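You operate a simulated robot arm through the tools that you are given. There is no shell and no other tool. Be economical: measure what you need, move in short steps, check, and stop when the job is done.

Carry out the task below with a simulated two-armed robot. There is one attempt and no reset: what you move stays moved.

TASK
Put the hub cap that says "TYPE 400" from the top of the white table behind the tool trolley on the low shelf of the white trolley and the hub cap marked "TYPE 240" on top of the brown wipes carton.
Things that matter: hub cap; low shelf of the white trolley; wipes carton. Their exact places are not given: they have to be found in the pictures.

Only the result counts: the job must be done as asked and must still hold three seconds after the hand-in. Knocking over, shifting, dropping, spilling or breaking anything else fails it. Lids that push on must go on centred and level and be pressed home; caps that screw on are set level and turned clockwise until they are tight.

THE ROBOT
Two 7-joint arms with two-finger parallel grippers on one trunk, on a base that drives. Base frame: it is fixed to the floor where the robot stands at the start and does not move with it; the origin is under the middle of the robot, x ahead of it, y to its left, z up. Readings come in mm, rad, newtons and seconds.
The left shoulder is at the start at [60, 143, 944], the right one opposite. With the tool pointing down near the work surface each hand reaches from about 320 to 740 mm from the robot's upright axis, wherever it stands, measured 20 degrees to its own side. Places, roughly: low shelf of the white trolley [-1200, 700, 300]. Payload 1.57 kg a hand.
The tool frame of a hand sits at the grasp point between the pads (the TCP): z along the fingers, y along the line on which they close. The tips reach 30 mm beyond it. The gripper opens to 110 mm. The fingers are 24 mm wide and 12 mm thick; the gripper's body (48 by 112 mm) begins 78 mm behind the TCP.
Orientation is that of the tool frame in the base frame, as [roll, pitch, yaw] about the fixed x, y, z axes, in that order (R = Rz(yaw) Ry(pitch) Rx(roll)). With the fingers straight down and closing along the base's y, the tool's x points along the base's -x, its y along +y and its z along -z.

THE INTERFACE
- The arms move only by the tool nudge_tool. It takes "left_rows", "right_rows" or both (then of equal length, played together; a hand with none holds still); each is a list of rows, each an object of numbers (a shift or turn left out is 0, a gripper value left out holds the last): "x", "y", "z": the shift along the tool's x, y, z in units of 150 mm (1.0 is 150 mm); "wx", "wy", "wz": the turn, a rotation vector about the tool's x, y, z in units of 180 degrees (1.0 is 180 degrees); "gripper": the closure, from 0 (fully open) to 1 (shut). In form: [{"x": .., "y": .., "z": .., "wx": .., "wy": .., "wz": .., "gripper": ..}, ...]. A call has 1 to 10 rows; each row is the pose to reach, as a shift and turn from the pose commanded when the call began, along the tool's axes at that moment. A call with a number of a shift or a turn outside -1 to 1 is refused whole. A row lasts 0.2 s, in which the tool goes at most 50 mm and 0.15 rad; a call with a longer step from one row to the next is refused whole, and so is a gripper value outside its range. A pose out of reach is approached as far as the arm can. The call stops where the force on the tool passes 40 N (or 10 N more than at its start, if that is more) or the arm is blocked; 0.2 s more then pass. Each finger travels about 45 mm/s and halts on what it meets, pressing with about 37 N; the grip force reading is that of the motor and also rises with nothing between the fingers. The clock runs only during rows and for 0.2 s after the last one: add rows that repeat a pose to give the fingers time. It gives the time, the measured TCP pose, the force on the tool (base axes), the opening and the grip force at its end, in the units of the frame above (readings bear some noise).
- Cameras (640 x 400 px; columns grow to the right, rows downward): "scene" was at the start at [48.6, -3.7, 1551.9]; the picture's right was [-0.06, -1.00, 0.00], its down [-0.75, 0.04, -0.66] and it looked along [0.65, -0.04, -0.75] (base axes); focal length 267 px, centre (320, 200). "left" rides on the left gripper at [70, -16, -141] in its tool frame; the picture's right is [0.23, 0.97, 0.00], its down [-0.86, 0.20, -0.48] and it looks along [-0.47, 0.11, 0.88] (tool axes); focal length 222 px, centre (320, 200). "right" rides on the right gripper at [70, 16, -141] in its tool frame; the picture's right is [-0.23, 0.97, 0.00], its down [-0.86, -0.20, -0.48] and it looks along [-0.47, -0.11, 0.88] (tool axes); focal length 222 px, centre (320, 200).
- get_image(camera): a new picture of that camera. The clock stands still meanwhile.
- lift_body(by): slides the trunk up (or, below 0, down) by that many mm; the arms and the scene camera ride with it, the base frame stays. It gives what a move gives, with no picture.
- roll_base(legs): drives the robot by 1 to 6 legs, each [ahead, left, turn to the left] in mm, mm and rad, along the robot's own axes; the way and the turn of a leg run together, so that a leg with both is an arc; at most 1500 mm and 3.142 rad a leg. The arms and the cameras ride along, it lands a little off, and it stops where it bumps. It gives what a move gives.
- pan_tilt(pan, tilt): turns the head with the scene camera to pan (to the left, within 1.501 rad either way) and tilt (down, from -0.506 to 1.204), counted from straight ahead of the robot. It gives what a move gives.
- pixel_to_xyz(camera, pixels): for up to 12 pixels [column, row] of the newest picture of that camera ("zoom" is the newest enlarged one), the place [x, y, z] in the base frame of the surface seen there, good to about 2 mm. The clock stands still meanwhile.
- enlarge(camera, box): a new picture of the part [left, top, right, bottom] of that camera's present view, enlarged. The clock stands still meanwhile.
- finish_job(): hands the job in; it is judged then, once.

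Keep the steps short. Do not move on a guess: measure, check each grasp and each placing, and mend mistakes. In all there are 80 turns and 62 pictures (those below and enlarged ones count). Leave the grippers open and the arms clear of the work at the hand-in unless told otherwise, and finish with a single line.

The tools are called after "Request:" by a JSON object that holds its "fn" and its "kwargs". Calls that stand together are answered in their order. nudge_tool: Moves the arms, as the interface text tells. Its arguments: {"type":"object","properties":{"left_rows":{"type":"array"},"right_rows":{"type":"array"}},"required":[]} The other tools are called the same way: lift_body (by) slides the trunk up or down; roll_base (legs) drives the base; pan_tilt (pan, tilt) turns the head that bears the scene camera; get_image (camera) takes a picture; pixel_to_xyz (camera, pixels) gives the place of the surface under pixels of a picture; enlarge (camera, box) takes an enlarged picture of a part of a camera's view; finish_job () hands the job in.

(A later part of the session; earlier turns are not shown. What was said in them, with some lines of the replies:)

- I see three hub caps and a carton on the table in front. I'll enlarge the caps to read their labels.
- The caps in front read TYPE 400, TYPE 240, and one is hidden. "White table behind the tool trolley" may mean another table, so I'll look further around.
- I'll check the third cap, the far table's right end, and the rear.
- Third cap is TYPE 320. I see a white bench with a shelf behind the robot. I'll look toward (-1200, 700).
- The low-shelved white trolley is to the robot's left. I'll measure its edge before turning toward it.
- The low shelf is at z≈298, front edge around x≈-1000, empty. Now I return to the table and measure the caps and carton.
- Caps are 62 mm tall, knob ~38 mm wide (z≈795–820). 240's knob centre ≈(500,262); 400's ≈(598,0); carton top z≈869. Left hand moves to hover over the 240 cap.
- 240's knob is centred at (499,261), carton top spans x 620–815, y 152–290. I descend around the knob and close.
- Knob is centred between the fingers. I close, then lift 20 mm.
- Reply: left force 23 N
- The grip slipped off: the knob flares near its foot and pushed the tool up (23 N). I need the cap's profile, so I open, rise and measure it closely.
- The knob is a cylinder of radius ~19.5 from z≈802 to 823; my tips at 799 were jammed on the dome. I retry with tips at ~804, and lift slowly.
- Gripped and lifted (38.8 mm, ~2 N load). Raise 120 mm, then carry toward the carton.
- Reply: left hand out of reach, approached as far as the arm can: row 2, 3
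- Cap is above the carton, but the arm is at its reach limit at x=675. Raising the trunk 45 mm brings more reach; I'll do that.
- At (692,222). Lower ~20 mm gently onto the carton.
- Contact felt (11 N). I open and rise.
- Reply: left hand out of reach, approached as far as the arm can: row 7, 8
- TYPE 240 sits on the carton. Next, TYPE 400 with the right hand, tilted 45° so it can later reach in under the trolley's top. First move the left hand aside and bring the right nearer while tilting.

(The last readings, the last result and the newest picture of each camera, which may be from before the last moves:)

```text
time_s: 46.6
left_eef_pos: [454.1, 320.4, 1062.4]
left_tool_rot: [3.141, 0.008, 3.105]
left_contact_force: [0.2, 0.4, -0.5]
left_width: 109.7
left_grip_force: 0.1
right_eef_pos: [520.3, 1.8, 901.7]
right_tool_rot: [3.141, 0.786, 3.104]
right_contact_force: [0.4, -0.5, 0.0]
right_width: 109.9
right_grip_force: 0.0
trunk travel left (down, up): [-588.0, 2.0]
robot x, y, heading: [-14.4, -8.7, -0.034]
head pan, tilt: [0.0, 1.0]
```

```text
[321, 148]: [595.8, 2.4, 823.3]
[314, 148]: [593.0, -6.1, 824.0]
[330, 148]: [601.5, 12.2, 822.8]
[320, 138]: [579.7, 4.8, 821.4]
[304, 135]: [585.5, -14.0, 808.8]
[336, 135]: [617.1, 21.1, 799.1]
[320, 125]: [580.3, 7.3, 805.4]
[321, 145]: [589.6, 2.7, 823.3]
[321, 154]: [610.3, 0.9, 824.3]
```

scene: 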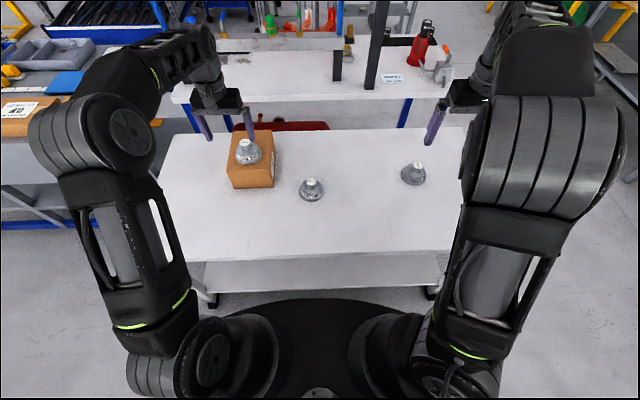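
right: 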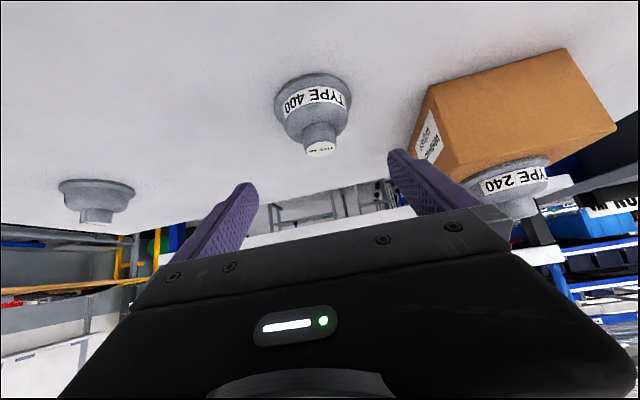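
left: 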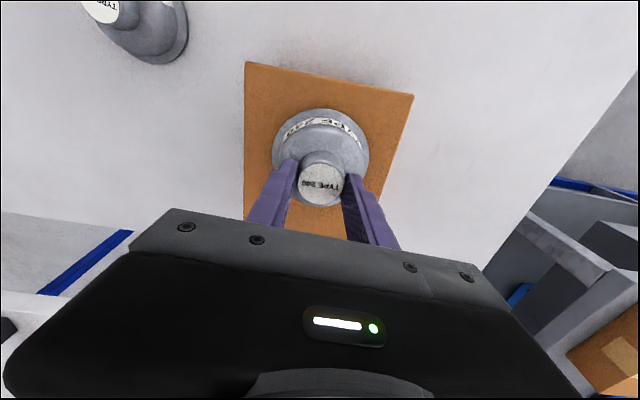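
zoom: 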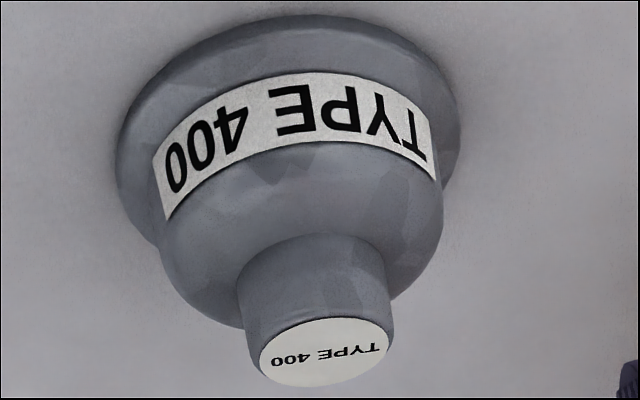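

Knob centre (599.5, 2.3), top 823.5. I advance ~98 mm along the tilted tool so the lower fingertip corners sit just above the dome at the knob.

Request:
{"fn": "nudge_tool", "kwargs": {"right_rows": [{"x": -0.007, "y": 0.02, "z": 0.2}, {"x": -0.007, "y": 0.02, "z": 0.4}, {"x": -0.007, "y": 0.02, "z": 0.58}, {"x": -0.007, "y": 0.02, "z": 0.655}, {"x": -0.007, "y": 0.02, "z": 0.655}]}}

Request:
{"fn": "get_image", "kwargs": {"camera": "right"}}

```text
time_s: 47.8
left_eef_pos: [455.8, 319.7, 1063.6]
left_tool_rot: [3.14, 0.01, 3.106]
left_contact_force: [0.2, 0.1, -0.4]
left_width: 110.0
left_grip_force: 0.1
right_eef_pos: [592.4, 2.8, 832.6]
right_tool_rot: [-3.14, 0.786, 3.107]
right_contact_force: [-0.3, -0.3, 0.3]
right_width: 109.8
right_grip_force: 0.0
trunk travel left (down, up): [-588.0, 2.0]
robot x, y, heading: [-9.1, -10.7, -0.036]
head pan, tilt: [0.0, 1.0]
```

```text
25 pictures are left
```

right: 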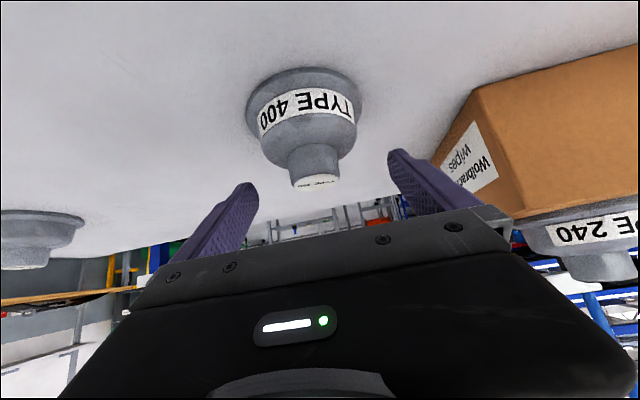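

Aligned. Close, then lift slowly.

Request:
{"fn": "nudge_tool", "kwargs": {"right_rows": [{"gripper": 1}, {"gripper": 1}, {"gripper": 1}, {"gripper": 1}, {"gripper": 1}, {"gripper": 1}, {"gripper": 1}]}}

Request:
{"fn": "nudge_tool", "kwargs": {"right_rows": [{"x": -0.015, "z": -0.015}, {"x": -0.03, "z": -0.03}, {"x": -0.05, "z": -0.05}, {"x": -0.08, "z": -0.08}, {"x": -0.08, "z": -0.08}]}}

Request:
{"fn": "get_image", "kwargs": {"camera": "right"}}

```text
time_s: 49.4
left_eef_pos: [455.4, 319.0, 1063.2]
left_tool_rot: [3.139, 0.008, 3.105]
left_contact_force: [0.3, 0.4, -0.4]
left_width: 110.1
left_grip_force: 0.1
right_eef_pos: [592.4, 1.6, 834.2]
right_tool_rot: [3.141, 0.787, 3.104]
right_contact_force: [-0.6, -0.4, 0.8]
right_width: 37.8
right_grip_force: 37.4
trunk travel left (down, up): [-588.0, 2.0]
robot x, y, heading: [-10.7, -8.2, -0.041]
head pan, tilt: [0.0, 1.0]
```

```text
time_s: 50.6
left_eef_pos: [456.5, 318.7, 1063.2]
left_tool_rot: [3.14, 0.009, 3.105]
left_contact_force: [-0.2, 0.3, 0.6]
left_width: 109.9
left_grip_force: 0.0
right_eef_pos: [591.9, 0.3, 851.0]
right_tool_rot: [3.141, 0.788, 3.107]
right_contact_force: [0.1, 0.1, -2.8]
right_width: 37.6
right_grip_force: 37.2
trunk travel left (down, up): [-588.0, 2.0]
robot x, y, heading: [-10.4, -10.7, -0.037]
head pan, tilt: [0.0, 1.0]
```

```text
24 pictures are left
```

right: 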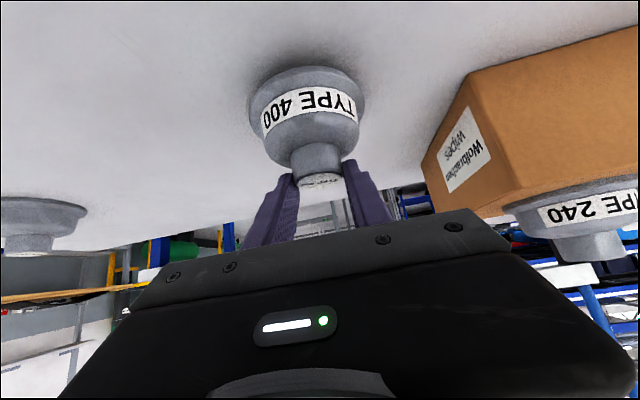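

Held firmly (37.6 mm, 2.8 N), level. Raise 100 mm and pull back, then drive: back off, turn, travel to y≈730, turn toward the trolley.

Request:
{"fn": "nudge_tool", "kwargs": {"right_rows": [{"x": -0.16, "z": -0.16}, {"x": -0.31, "z": -0.31}, {"x": -0.47, "z": -0.47}, {"x": -0.33, "z": -0.61}, {"x": -0.17, "z": -0.77}, {"x": 0.0, "z": -0.94}, {"x": 0.0, "z": -0.94}]}}

Request:
{"fn": "roll_base", "kwargs": {"legs": [[-350, 0, 0], [0, 0, 1.607], [730, 0, 0]]}}

Request:
{"fn": "pan_tilt", "kwargs": {"pan": 1.3, "tilt": 0.9}}

Request:
{"fn": "get_image", "kwargs": {"camera": "scene"}}

```text
time_s: 52.2
left_eef_pos: [457.1, 319.5, 1062.5]
left_tool_rot: [3.141, 0.008, 3.105]
left_contact_force: [0.5, 0.1, -0.2]
left_width: 109.9
left_grip_force: 0.0
right_eef_pos: [491.3, 7.6, 950.0]
right_tool_rot: [-3.141, 0.786, 3.105]
right_contact_force: [0.7, -0.1, -3.4]
right_width: 37.8
right_grip_force: 36.8
trunk travel left (down, up): [-588.0, 2.0]
robot x, y, heading: [-6.2, -8.6, -0.037]
head pan, tilt: [0.0, 1.0]
```

```text
time_s: 62.0
left_eef_pos: [-743.6, 1171.2, 1062.5]
left_tool_rot: [3.14, 0.007, -1.54]
left_contact_force: [-0.6, 0.3, -0.4]
left_width: 110.2
left_grip_force: 0.2
right_eef_pos: [-433.8, 1226.2, 948.6]
right_tool_rot: [3.141, 0.784, -1.541]
right_contact_force: [-0.5, 0.5, -2.4]
right_width: 37.7
right_grip_force: 36.7
trunk travel left (down, up): [-588.0, 2.0]
robot x, y, heading: [-381.5, 725.7, 1.602]
head pan, tilt: [0.0, 1.0]
```

```text
time_s: 63.5
left_eef_pos: [-744.0, 1171.2, 1062.8]
left_tool_rot: [3.14, 0.009, -1.541]
left_contact_force: [0.1, -0.1, -1.4]
left_width: 110.0
left_grip_force: 0.1
right_eef_pos: [-434.5, 1224.4, 949.1]
right_tool_rot: [3.14, 0.788, -1.541]
right_contact_force: [-0.3, -0.8, -3.2]
right_width: 38.0
right_grip_force: 37.5
trunk travel left (down, up): [-588.0, 2.0]
robot x, y, heading: [-385.3, 732.4, 1.602]
head pan, tilt: [1.3, 0.901]
```

```text
23 pictures are left
```

scene: 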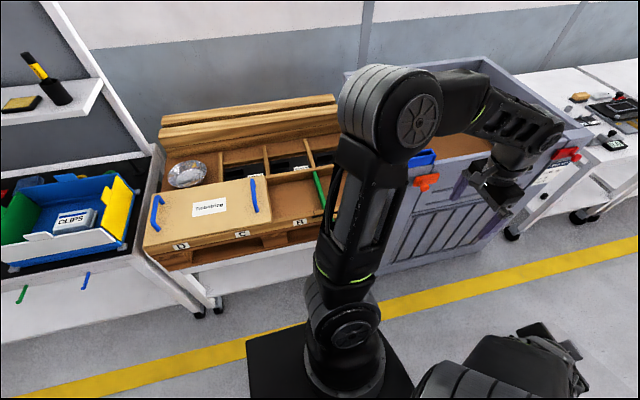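

The pallet-topped white trolley is beside me. I measure its edges before turning.

Request:
{"fn": "pixel_to_xyz", "kwargs": {"camera": "scene", "pixels": [[215, 295], [240, 280], [300, 270], [230, 305], [180, 245], [300, 240], [250, 275], [310, 258], [220, 270], [190, 180], [195, 265], [170, 280]]}}

Request:
{"fn": "enlarge", "kwargs": {"camera": "scene", "box": [130, 180, 370, 330]}}

```text
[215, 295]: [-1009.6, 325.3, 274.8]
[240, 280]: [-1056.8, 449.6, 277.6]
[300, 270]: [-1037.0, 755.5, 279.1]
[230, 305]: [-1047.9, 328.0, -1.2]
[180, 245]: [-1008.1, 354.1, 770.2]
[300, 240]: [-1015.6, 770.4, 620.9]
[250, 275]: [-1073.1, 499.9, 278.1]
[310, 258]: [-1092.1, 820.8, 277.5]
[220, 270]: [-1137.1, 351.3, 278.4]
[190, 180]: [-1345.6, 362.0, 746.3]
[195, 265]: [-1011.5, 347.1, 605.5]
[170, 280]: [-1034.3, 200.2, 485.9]
```

```text
2.67 times, centred on (250, 255) of scene
```

zoom: 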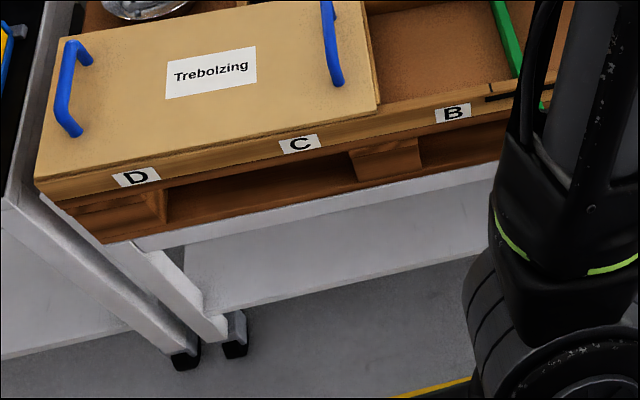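

Shelf of this trolley: z≈278, y 330–1050, front edge x≈-1010; apron underside z≈605. I retract the left hand, turn to face the trolley, and lower the trunk 540 mm while still clear.

Request:
{"fn": "nudge_tool", "kwargs": {"left_rows": [{"x": 0.25}, {"x": 0.5}, {"x": 0.75}, {"x": 0.75}]}}

Request:
{"fn": "roll_base", "kwargs": {"legs": [[0, 0, 1.54]]}}

Request:
{"fn": "lift_body", "kwargs": {"by": -540}}

Request:
{"fn": "pan_tilt", "kwargs": {"pan": 0.0, "tilt": 0.6}}

Request:
{"fn": "get_image", "kwargs": {"camera": "scene"}}

Request:
{"fn": "get_image", "kwargs": {"camera": "right"}}

```text
time_s: 64.5
left_eef_pos: [-742.5, 1059.9, 1060.4]
left_tool_rot: [3.14, 0.009, -1.54]
left_contact_force: [-0.2, -0.2, -0.2]
left_width: 109.9
left_grip_force: 0.0
right_eef_pos: [-433.6, 1226.4, 949.8]
right_tool_rot: [-3.141, 0.785, -1.541]
right_contact_force: [0.3, 0.0, -3.5]
right_width: 38.2
right_grip_force: 37.1
trunk travel left (down, up): [-588.0, 2.0]
robot x, y, heading: [-384.3, 727.1, 1.603]
head pan, tilt: [1.3, 0.901]
```

```text
time_s: 68.7
left_eef_pos: [-720.9, 374.4, 1061.2]
left_tool_rot: [3.139, 0.008, 0.017]
left_contact_force: [-0.7, 1.5, -0.7]
left_width: 109.9
left_grip_force: 0.0
right_eef_pos: [-883.2, 685.2, 949.5]
right_tool_rot: [3.141, 0.786, 0.015]
right_contact_force: [1.1, 0.2, -2.0]
right_width: 37.9
right_grip_force: 37.0
trunk travel left (down, up): [-588.0, 2.0]
robot x, y, heading: [-385.9, 729.6, -3.123]
head pan, tilt: [1.3, 0.901]
```

```text
refused: -540 is not a number from -400 to 400
```

```text
time_s: 70.2
left_eef_pos: [-720.6, 374.8, 1060.8]
left_tool_rot: [3.141, 0.009, 0.016]
left_contact_force: [0.2, -0.3, -0.3]
left_width: 110.1
left_grip_force: 0.0
right_eef_pos: [-882.3, 686.2, 949.6]
right_tool_rot: [3.141, 0.788, 0.016]
right_contact_force: [-0.3, 0.3, -2.8]
right_width: 38.0
right_grip_force: 36.8
trunk travel left (down, up): [-588.0, 2.0]
robot x, y, heading: [-386.2, 726.3, -3.125]
head pan, tilt: [0.0, 0.6]
```

```text
21 pictures are left
```

scene: 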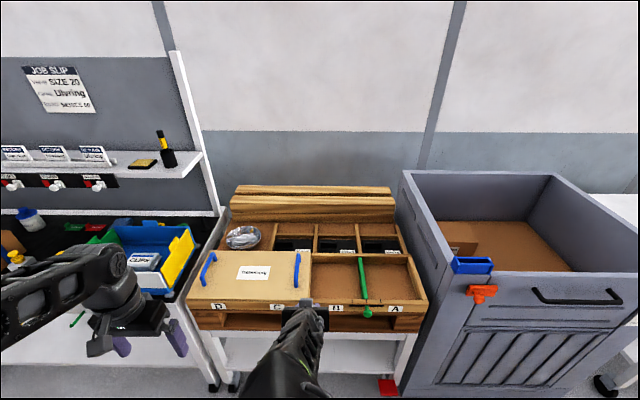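

```text
20 pictures are left
```

right: 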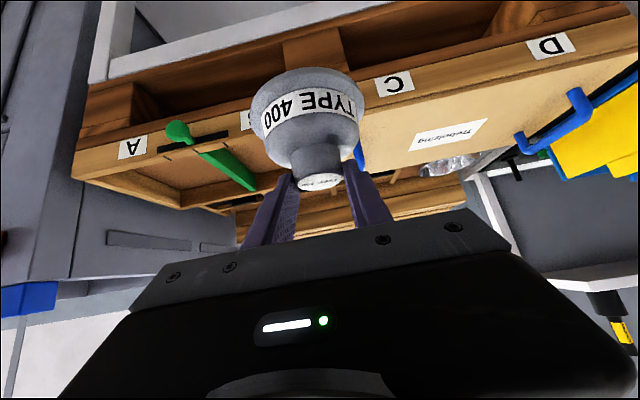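

Per-call limit is 400 mm. A green stick protrudes from the pallet, so I back off 80 mm, then lower in two steps (-340, -200).

Request:
{"fn": "roll_base", "kwargs": {"legs": [[-80, 0, 0]]}}

Request:
{"fn": "lift_body", "kwargs": {"by": -340}}

Request:
{"fn": "lift_body", "kwargs": {"by": -200}}

Request:
{"fn": "get_image", "kwargs": {"camera": "scene"}}

Request:
{"fn": "get_image", "kwargs": {"camera": "right"}}

```text
time_s: 71.2
left_eef_pos: [-638.9, 374.9, 1062.3]
left_tool_rot: [3.14, 0.011, 0.017]
left_contact_force: [-0.2, -0.3, -0.3]
left_width: 109.8
left_grip_force: 0.0
right_eef_pos: [-803.0, 686.6, 951.4]
right_tool_rot: [3.141, 0.788, 0.016]
right_contact_force: [0.1, -0.4, -3.0]
right_width: 38.2
right_grip_force: 37.2
trunk travel left (down, up): [-588.0, 2.0]
robot x, y, heading: [-306.2, 729.8, -3.121]
head pan, tilt: [0.0, 0.6]
```

```text
time_s: 74.5
left_eef_pos: [-639.6, 374.9, 721.6]
left_tool_rot: [3.138, 0.008, 0.02]
left_contact_force: [0.5, 0.1, 0.3]
left_width: 110.2
left_grip_force: 0.1
right_eef_pos: [-803.9, 687.3, 608.5]
right_tool_rot: [-3.141, 0.786, 0.018]
right_contact_force: [-0.5, 0.0, -2.5]
right_width: 38.2
right_grip_force: 36.9
trunk travel left (down, up): [-248.0, 342.0]
robot x, y, heading: [-303.5, 729.5, -3.123]
head pan, tilt: [0.0, 0.6]
```

```text
time_s: 76.7
left_eef_pos: [-640.7, 376.1, 521.4]
left_tool_rot: [3.139, 0.008, 0.019]
left_contact_force: [-0.6, 0.2, 0.2]
left_width: 110.1
left_grip_force: 0.1
right_eef_pos: [-803.7, 687.2, 409.3]
right_tool_rot: [-3.14, 0.786, 0.018]
right_contact_force: [0.0, -0.3, -3.3]
right_width: 38.0
right_grip_force: 37.0
trunk travel left (down, up): [-48.0, 542.0]
robot x, y, heading: [-302.9, 732.1, -3.119]
head pan, tilt: [0.0, 0.6]
```

```text
19 pictures are left
```

scene: 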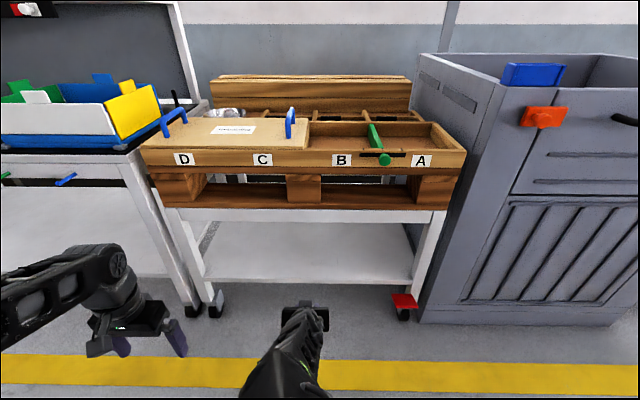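

```text
18 pictures are left
```

right: 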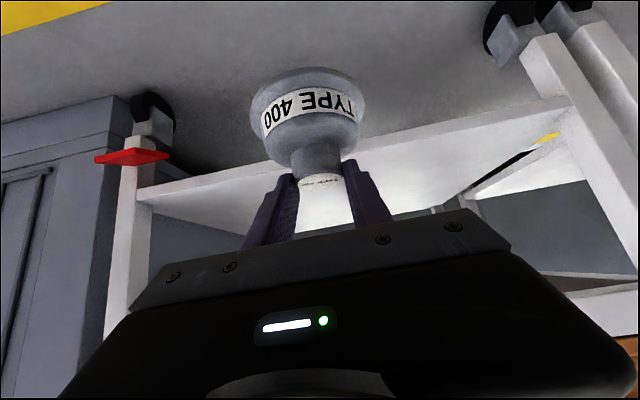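

Clear view of the empty shelf. I measure its edge and surface.

Request:
{"fn": "pixel_to_xyz", "kwargs": {"camera": "scene", "pixels": [[260, 276], [340, 276], [340, 270], [340, 255], [300, 230], [340, 280], [260, 282], [300, 218], [300, 223], [205, 250], [425, 260], [386, 160]]}}

```text
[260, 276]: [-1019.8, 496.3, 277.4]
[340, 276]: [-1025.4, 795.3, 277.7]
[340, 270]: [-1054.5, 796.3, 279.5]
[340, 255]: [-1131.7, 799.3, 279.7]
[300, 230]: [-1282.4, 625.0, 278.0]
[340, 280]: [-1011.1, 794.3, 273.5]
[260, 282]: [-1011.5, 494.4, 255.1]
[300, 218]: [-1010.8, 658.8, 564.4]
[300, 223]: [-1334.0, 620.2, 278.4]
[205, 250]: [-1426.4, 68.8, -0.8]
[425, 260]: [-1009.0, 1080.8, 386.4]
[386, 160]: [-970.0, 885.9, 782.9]
```

Shelf top z≈279, front edge x=-1011, apron bottom ≈555. Drive ahead 160, then extend the arm 100 mm.

Request:
{"fn": "roll_base", "kwargs": {"legs": [[160, 0, 0]]}}

Request:
{"fn": "nudge_tool", "kwargs": {"right_rows": [{"x": -0.16, "z": 0.16}, {"x": -0.31, "z": 0.31}, {"x": -0.4, "z": 0.4}, {"x": -0.47, "z": 0.47}, {"x": -0.47, "z": 0.47}]}}

Request:
{"fn": "get_image", "kwargs": {"camera": "scene"}}

Request:
{"fn": "get_image", "kwargs": {"camera": "right"}}

```text
time_s: 78.1
left_eef_pos: [-797.8, 373.7, 521.3]
left_tool_rot: [3.139, 0.008, 0.018]
left_contact_force: [0.3, -0.3, 0.3]
left_width: 109.8
left_grip_force: 0.0
right_eef_pos: [-960.0, 684.0, 409.5]
right_tool_rot: [3.141, 0.787, 0.019]
right_contact_force: [0.1, 0.2, -2.9]
right_width: 38.1
right_grip_force: 36.9
trunk travel left (down, up): [-48.0, 542.0]
robot x, y, heading: [-461.0, 728.9, -3.12]
head pan, tilt: [0.0, 0.6]
```

```text
time_s: 79.3
left_eef_pos: [-797.1, 373.1, 521.0]
left_tool_rot: [3.139, 0.009, 0.017]
left_contact_force: [-0.4, 0.2, -1.0]
left_width: 110.1
left_grip_force: 0.1
right_eef_pos: [-1060.4, 681.8, 408.6]
right_tool_rot: [-3.139, 0.786, 0.018]
right_contact_force: [-0.4, -0.8, -1.7]
right_width: 37.7
right_grip_force: 37.1
trunk travel left (down, up): [-48.0, 542.0]
robot x, y, heading: [-461.2, 725.0, -3.126]
head pan, tilt: [0.0, 0.6]
```

```text
17 pictures are left
```

scene: 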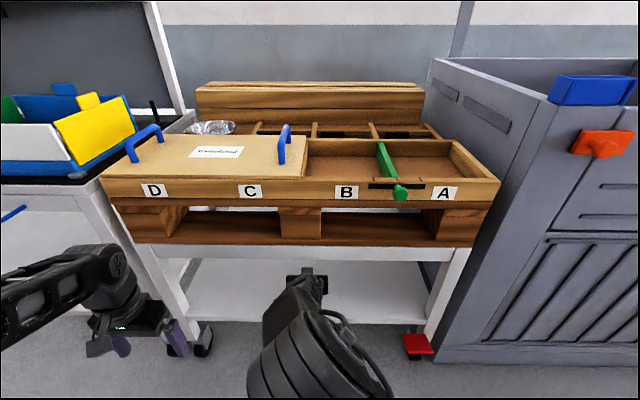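

```text
16 pictures are left
```

right: 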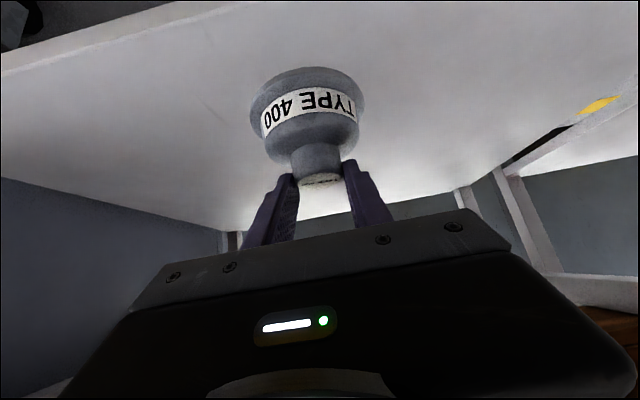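

Cap is over the shelf (~55 mm above, centre x≈-1068). Lower straight down.

Request:
{"fn": "nudge_tool", "kwargs": {"right_rows": [{"x": 0.1, "z": 0.1}, {"x": 0.18, "z": 0.18}, {"x": 0.23, "z": 0.23}, {"x": 0.25, "z": 0.25}, {"x": 0.262, "z": 0.262}, {"x": 0.262, "z": 0.262}]}}

Request:
{"fn": "get_image", "kwargs": {"camera": "right"}}

```text
time_s: 80.7
left_eef_pos: [-796.9, 372.7, 522.1]
left_tool_rot: [3.14, 0.009, 0.019]
left_contact_force: [-0.4, 1.0, 0.0]
left_width: 109.9
left_grip_force: 0.1
right_eef_pos: [-1060.2, 681.1, 354.1]
right_tool_rot: [3.139, 0.789, 0.017]
right_contact_force: [1.5, 0.2, 4.3]
right_width: 37.9
right_grip_force: 37.0
trunk travel left (down, up): [-48.0, 542.0]
robot x, y, heading: [-462.0, 725.9, -3.129]
head pan, tilt: [0.0, 0.6]
```

```text
15 pictures are left
```

right: 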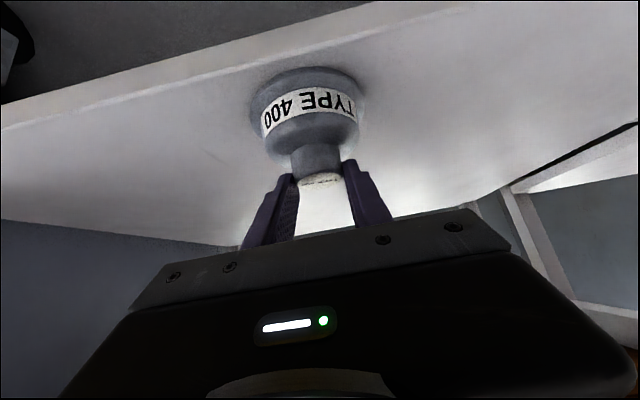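

Contact made (load went from -3 to +4 N). Open, check, then withdraw along the tool.

Request:
{"fn": "nudge_tool", "kwargs": {"right_rows": [{"gripper": 0}, {"gripper": 0}, {"gripper": 0}, {"gripper": 0}, {"gripper": 0}, {"gripper": 0}, {"z": -0.2, "gripper": 0}, {"z": -0.45, "gripper": 0}, {"z": -0.7, "gripper": 0}, {"z": -0.95, "gripper": 0}]}}

Request:
{"fn": "get_image", "kwargs": {"camera": "right"}}

```text
time_s: 82.9
left_eef_pos: [-796.2, 372.9, 521.4]
left_tool_rot: [3.139, 0.009, 0.018]
left_contact_force: [0.5, 0.2, -0.9]
left_width: 110.0
left_grip_force: 0.1
right_eef_pos: [-958.0, 684.5, 455.4]
right_tool_rot: [-3.142, 0.784, 0.017]
right_contact_force: [0.2, -0.6, -0.9]
right_width: 110.0
right_grip_force: 0.1
trunk travel left (down, up): [-48.0, 542.0]
robot x, y, heading: [-458.7, 725.9, -3.123]
head pan, tilt: [0.0, 0.6]
```

```text
14 pictures are left
```

right: 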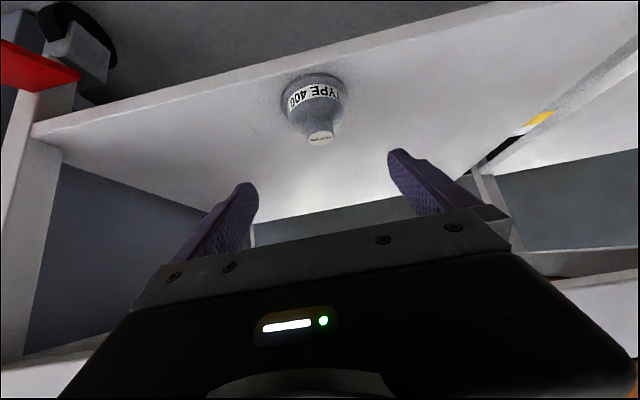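

Released; the cap stands upright on the shelf. Back the robot off and take a final look, including at the carton.

Request:
{"fn": "roll_base", "kwargs": {"legs": [[-250, 0, 0]]}}

Request:
{"fn": "enlarge", "kwargs": {"camera": "scene", "box": [160, 150, 480, 350]}}

Request:
{"fn": "lift_body", "kwargs": {"by": 400}}

Request:
{"fn": "pan_tilt", "kwargs": {"pan": 1.5, "tilt": 0.5}}

Request:
{"fn": "roll_base", "kwargs": {"legs": [[0, 0, 1.0]]}}

Request:
{"fn": "get_image", "kwargs": {"camera": "scene"}}

```text
time_s: 84.7
left_eef_pos: [-549.3, 378.8, 520.6]
left_tool_rot: [3.141, 0.009, 0.013]
left_contact_force: [1.1, 0.4, -0.1]
left_width: 110.0
left_grip_force: 0.0
right_eef_pos: [-709.5, 689.9, 456.4]
right_tool_rot: [3.141, 0.788, 0.015]
right_contact_force: [-0.3, 0.9, 0.2]
right_width: 109.9
right_grip_force: 0.0
trunk travel left (down, up): [-48.0, 542.0]
robot x, y, heading: [-210.6, 729.4, -3.13]
head pan, tilt: [0.0, 0.6]
```

```text
2.00 times, centred on (320, 250) of scene
```

zoom: 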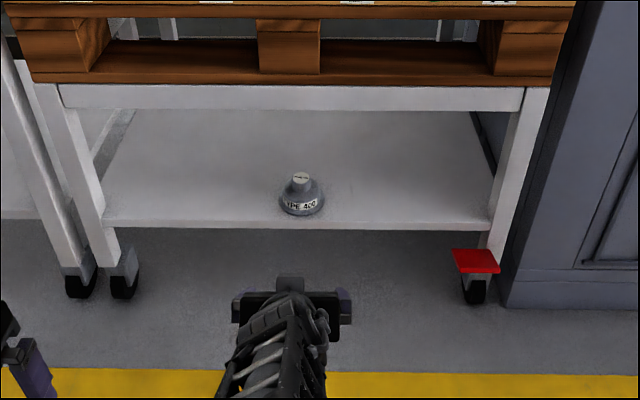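

```text
time_s: 88.5
left_eef_pos: [-549.0, 378.1, 921.0]
left_tool_rot: [3.141, 0.011, 0.014]
left_contact_force: [-0.3, 0.3, 0.8]
left_width: 110.2
left_grip_force: 0.0
right_eef_pos: [-708.4, 689.9, 854.8]
right_tool_rot: [-3.141, 0.79, 0.015]
right_contact_force: [0.6, -0.2, 0.6]
right_width: 109.9
right_grip_force: 0.0
trunk travel left (down, up): [-448.0, 142.0]
robot x, y, heading: [-215.9, 729.5, -3.129]
head pan, tilt: [0.0, 0.6]
```

```text
time_s: 90.2
left_eef_pos: [-549.8, 377.5, 922.0]
left_tool_rot: [3.14, 0.009, 0.013]
left_contact_force: [0.1, 0.0, -0.2]
left_width: 109.9
left_grip_force: 0.0
right_eef_pos: [-709.1, 690.4, 856.4]
right_tool_rot: [-3.141, 0.787, 0.013]
right_contact_force: [-0.6, -0.6, 0.1]
right_width: 110.1
right_grip_force: 0.1
trunk travel left (down, up): [-448.0, 142.0]
robot x, y, heading: [-215.8, 731.4, -3.128]
head pan, tilt: [1.499, 0.499]
```

```text
time_s: 93.0
left_eef_pos: [-109.2, 254.7, 920.6]
left_tool_rot: [3.141, 0.009, 0.989]
left_contact_force: [-0.4, -0.1, -0.6]
left_width: 110.0
left_grip_force: 0.0
right_eef_pos: [-456.6, 296.9, 855.6]
right_tool_rot: [3.141, 0.787, 0.989]
right_contact_force: [0.8, -0.2, 0.9]
right_width: 110.1
right_grip_force: 0.1
trunk travel left (down, up): [-448.0, 142.0]
robot x, y, heading: [-214.7, 733.4, -2.154]
head pan, tilt: [1.499, 0.499]
```

```text
12 pictures are left
```

scene: 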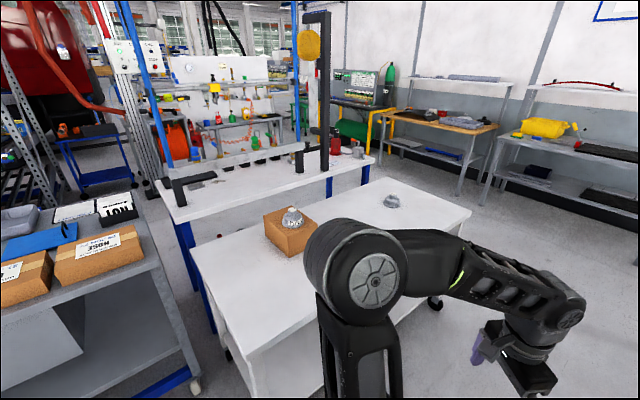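

TYPE 400 stands on the trolley's low shelf, TYPE 240 rests on the carton, TYPE 320 is untouched, and both grippers are open and clear. I hand in.

Request:
{"fn": "finish_job", "kwargs": {}}

```text
The job is handed in.
```

The TYPE 400 hub cap is on the low shelf of the white trolley, the TYPE 240 hub cap is on top of the brown wipes carton, and the job is handed in.
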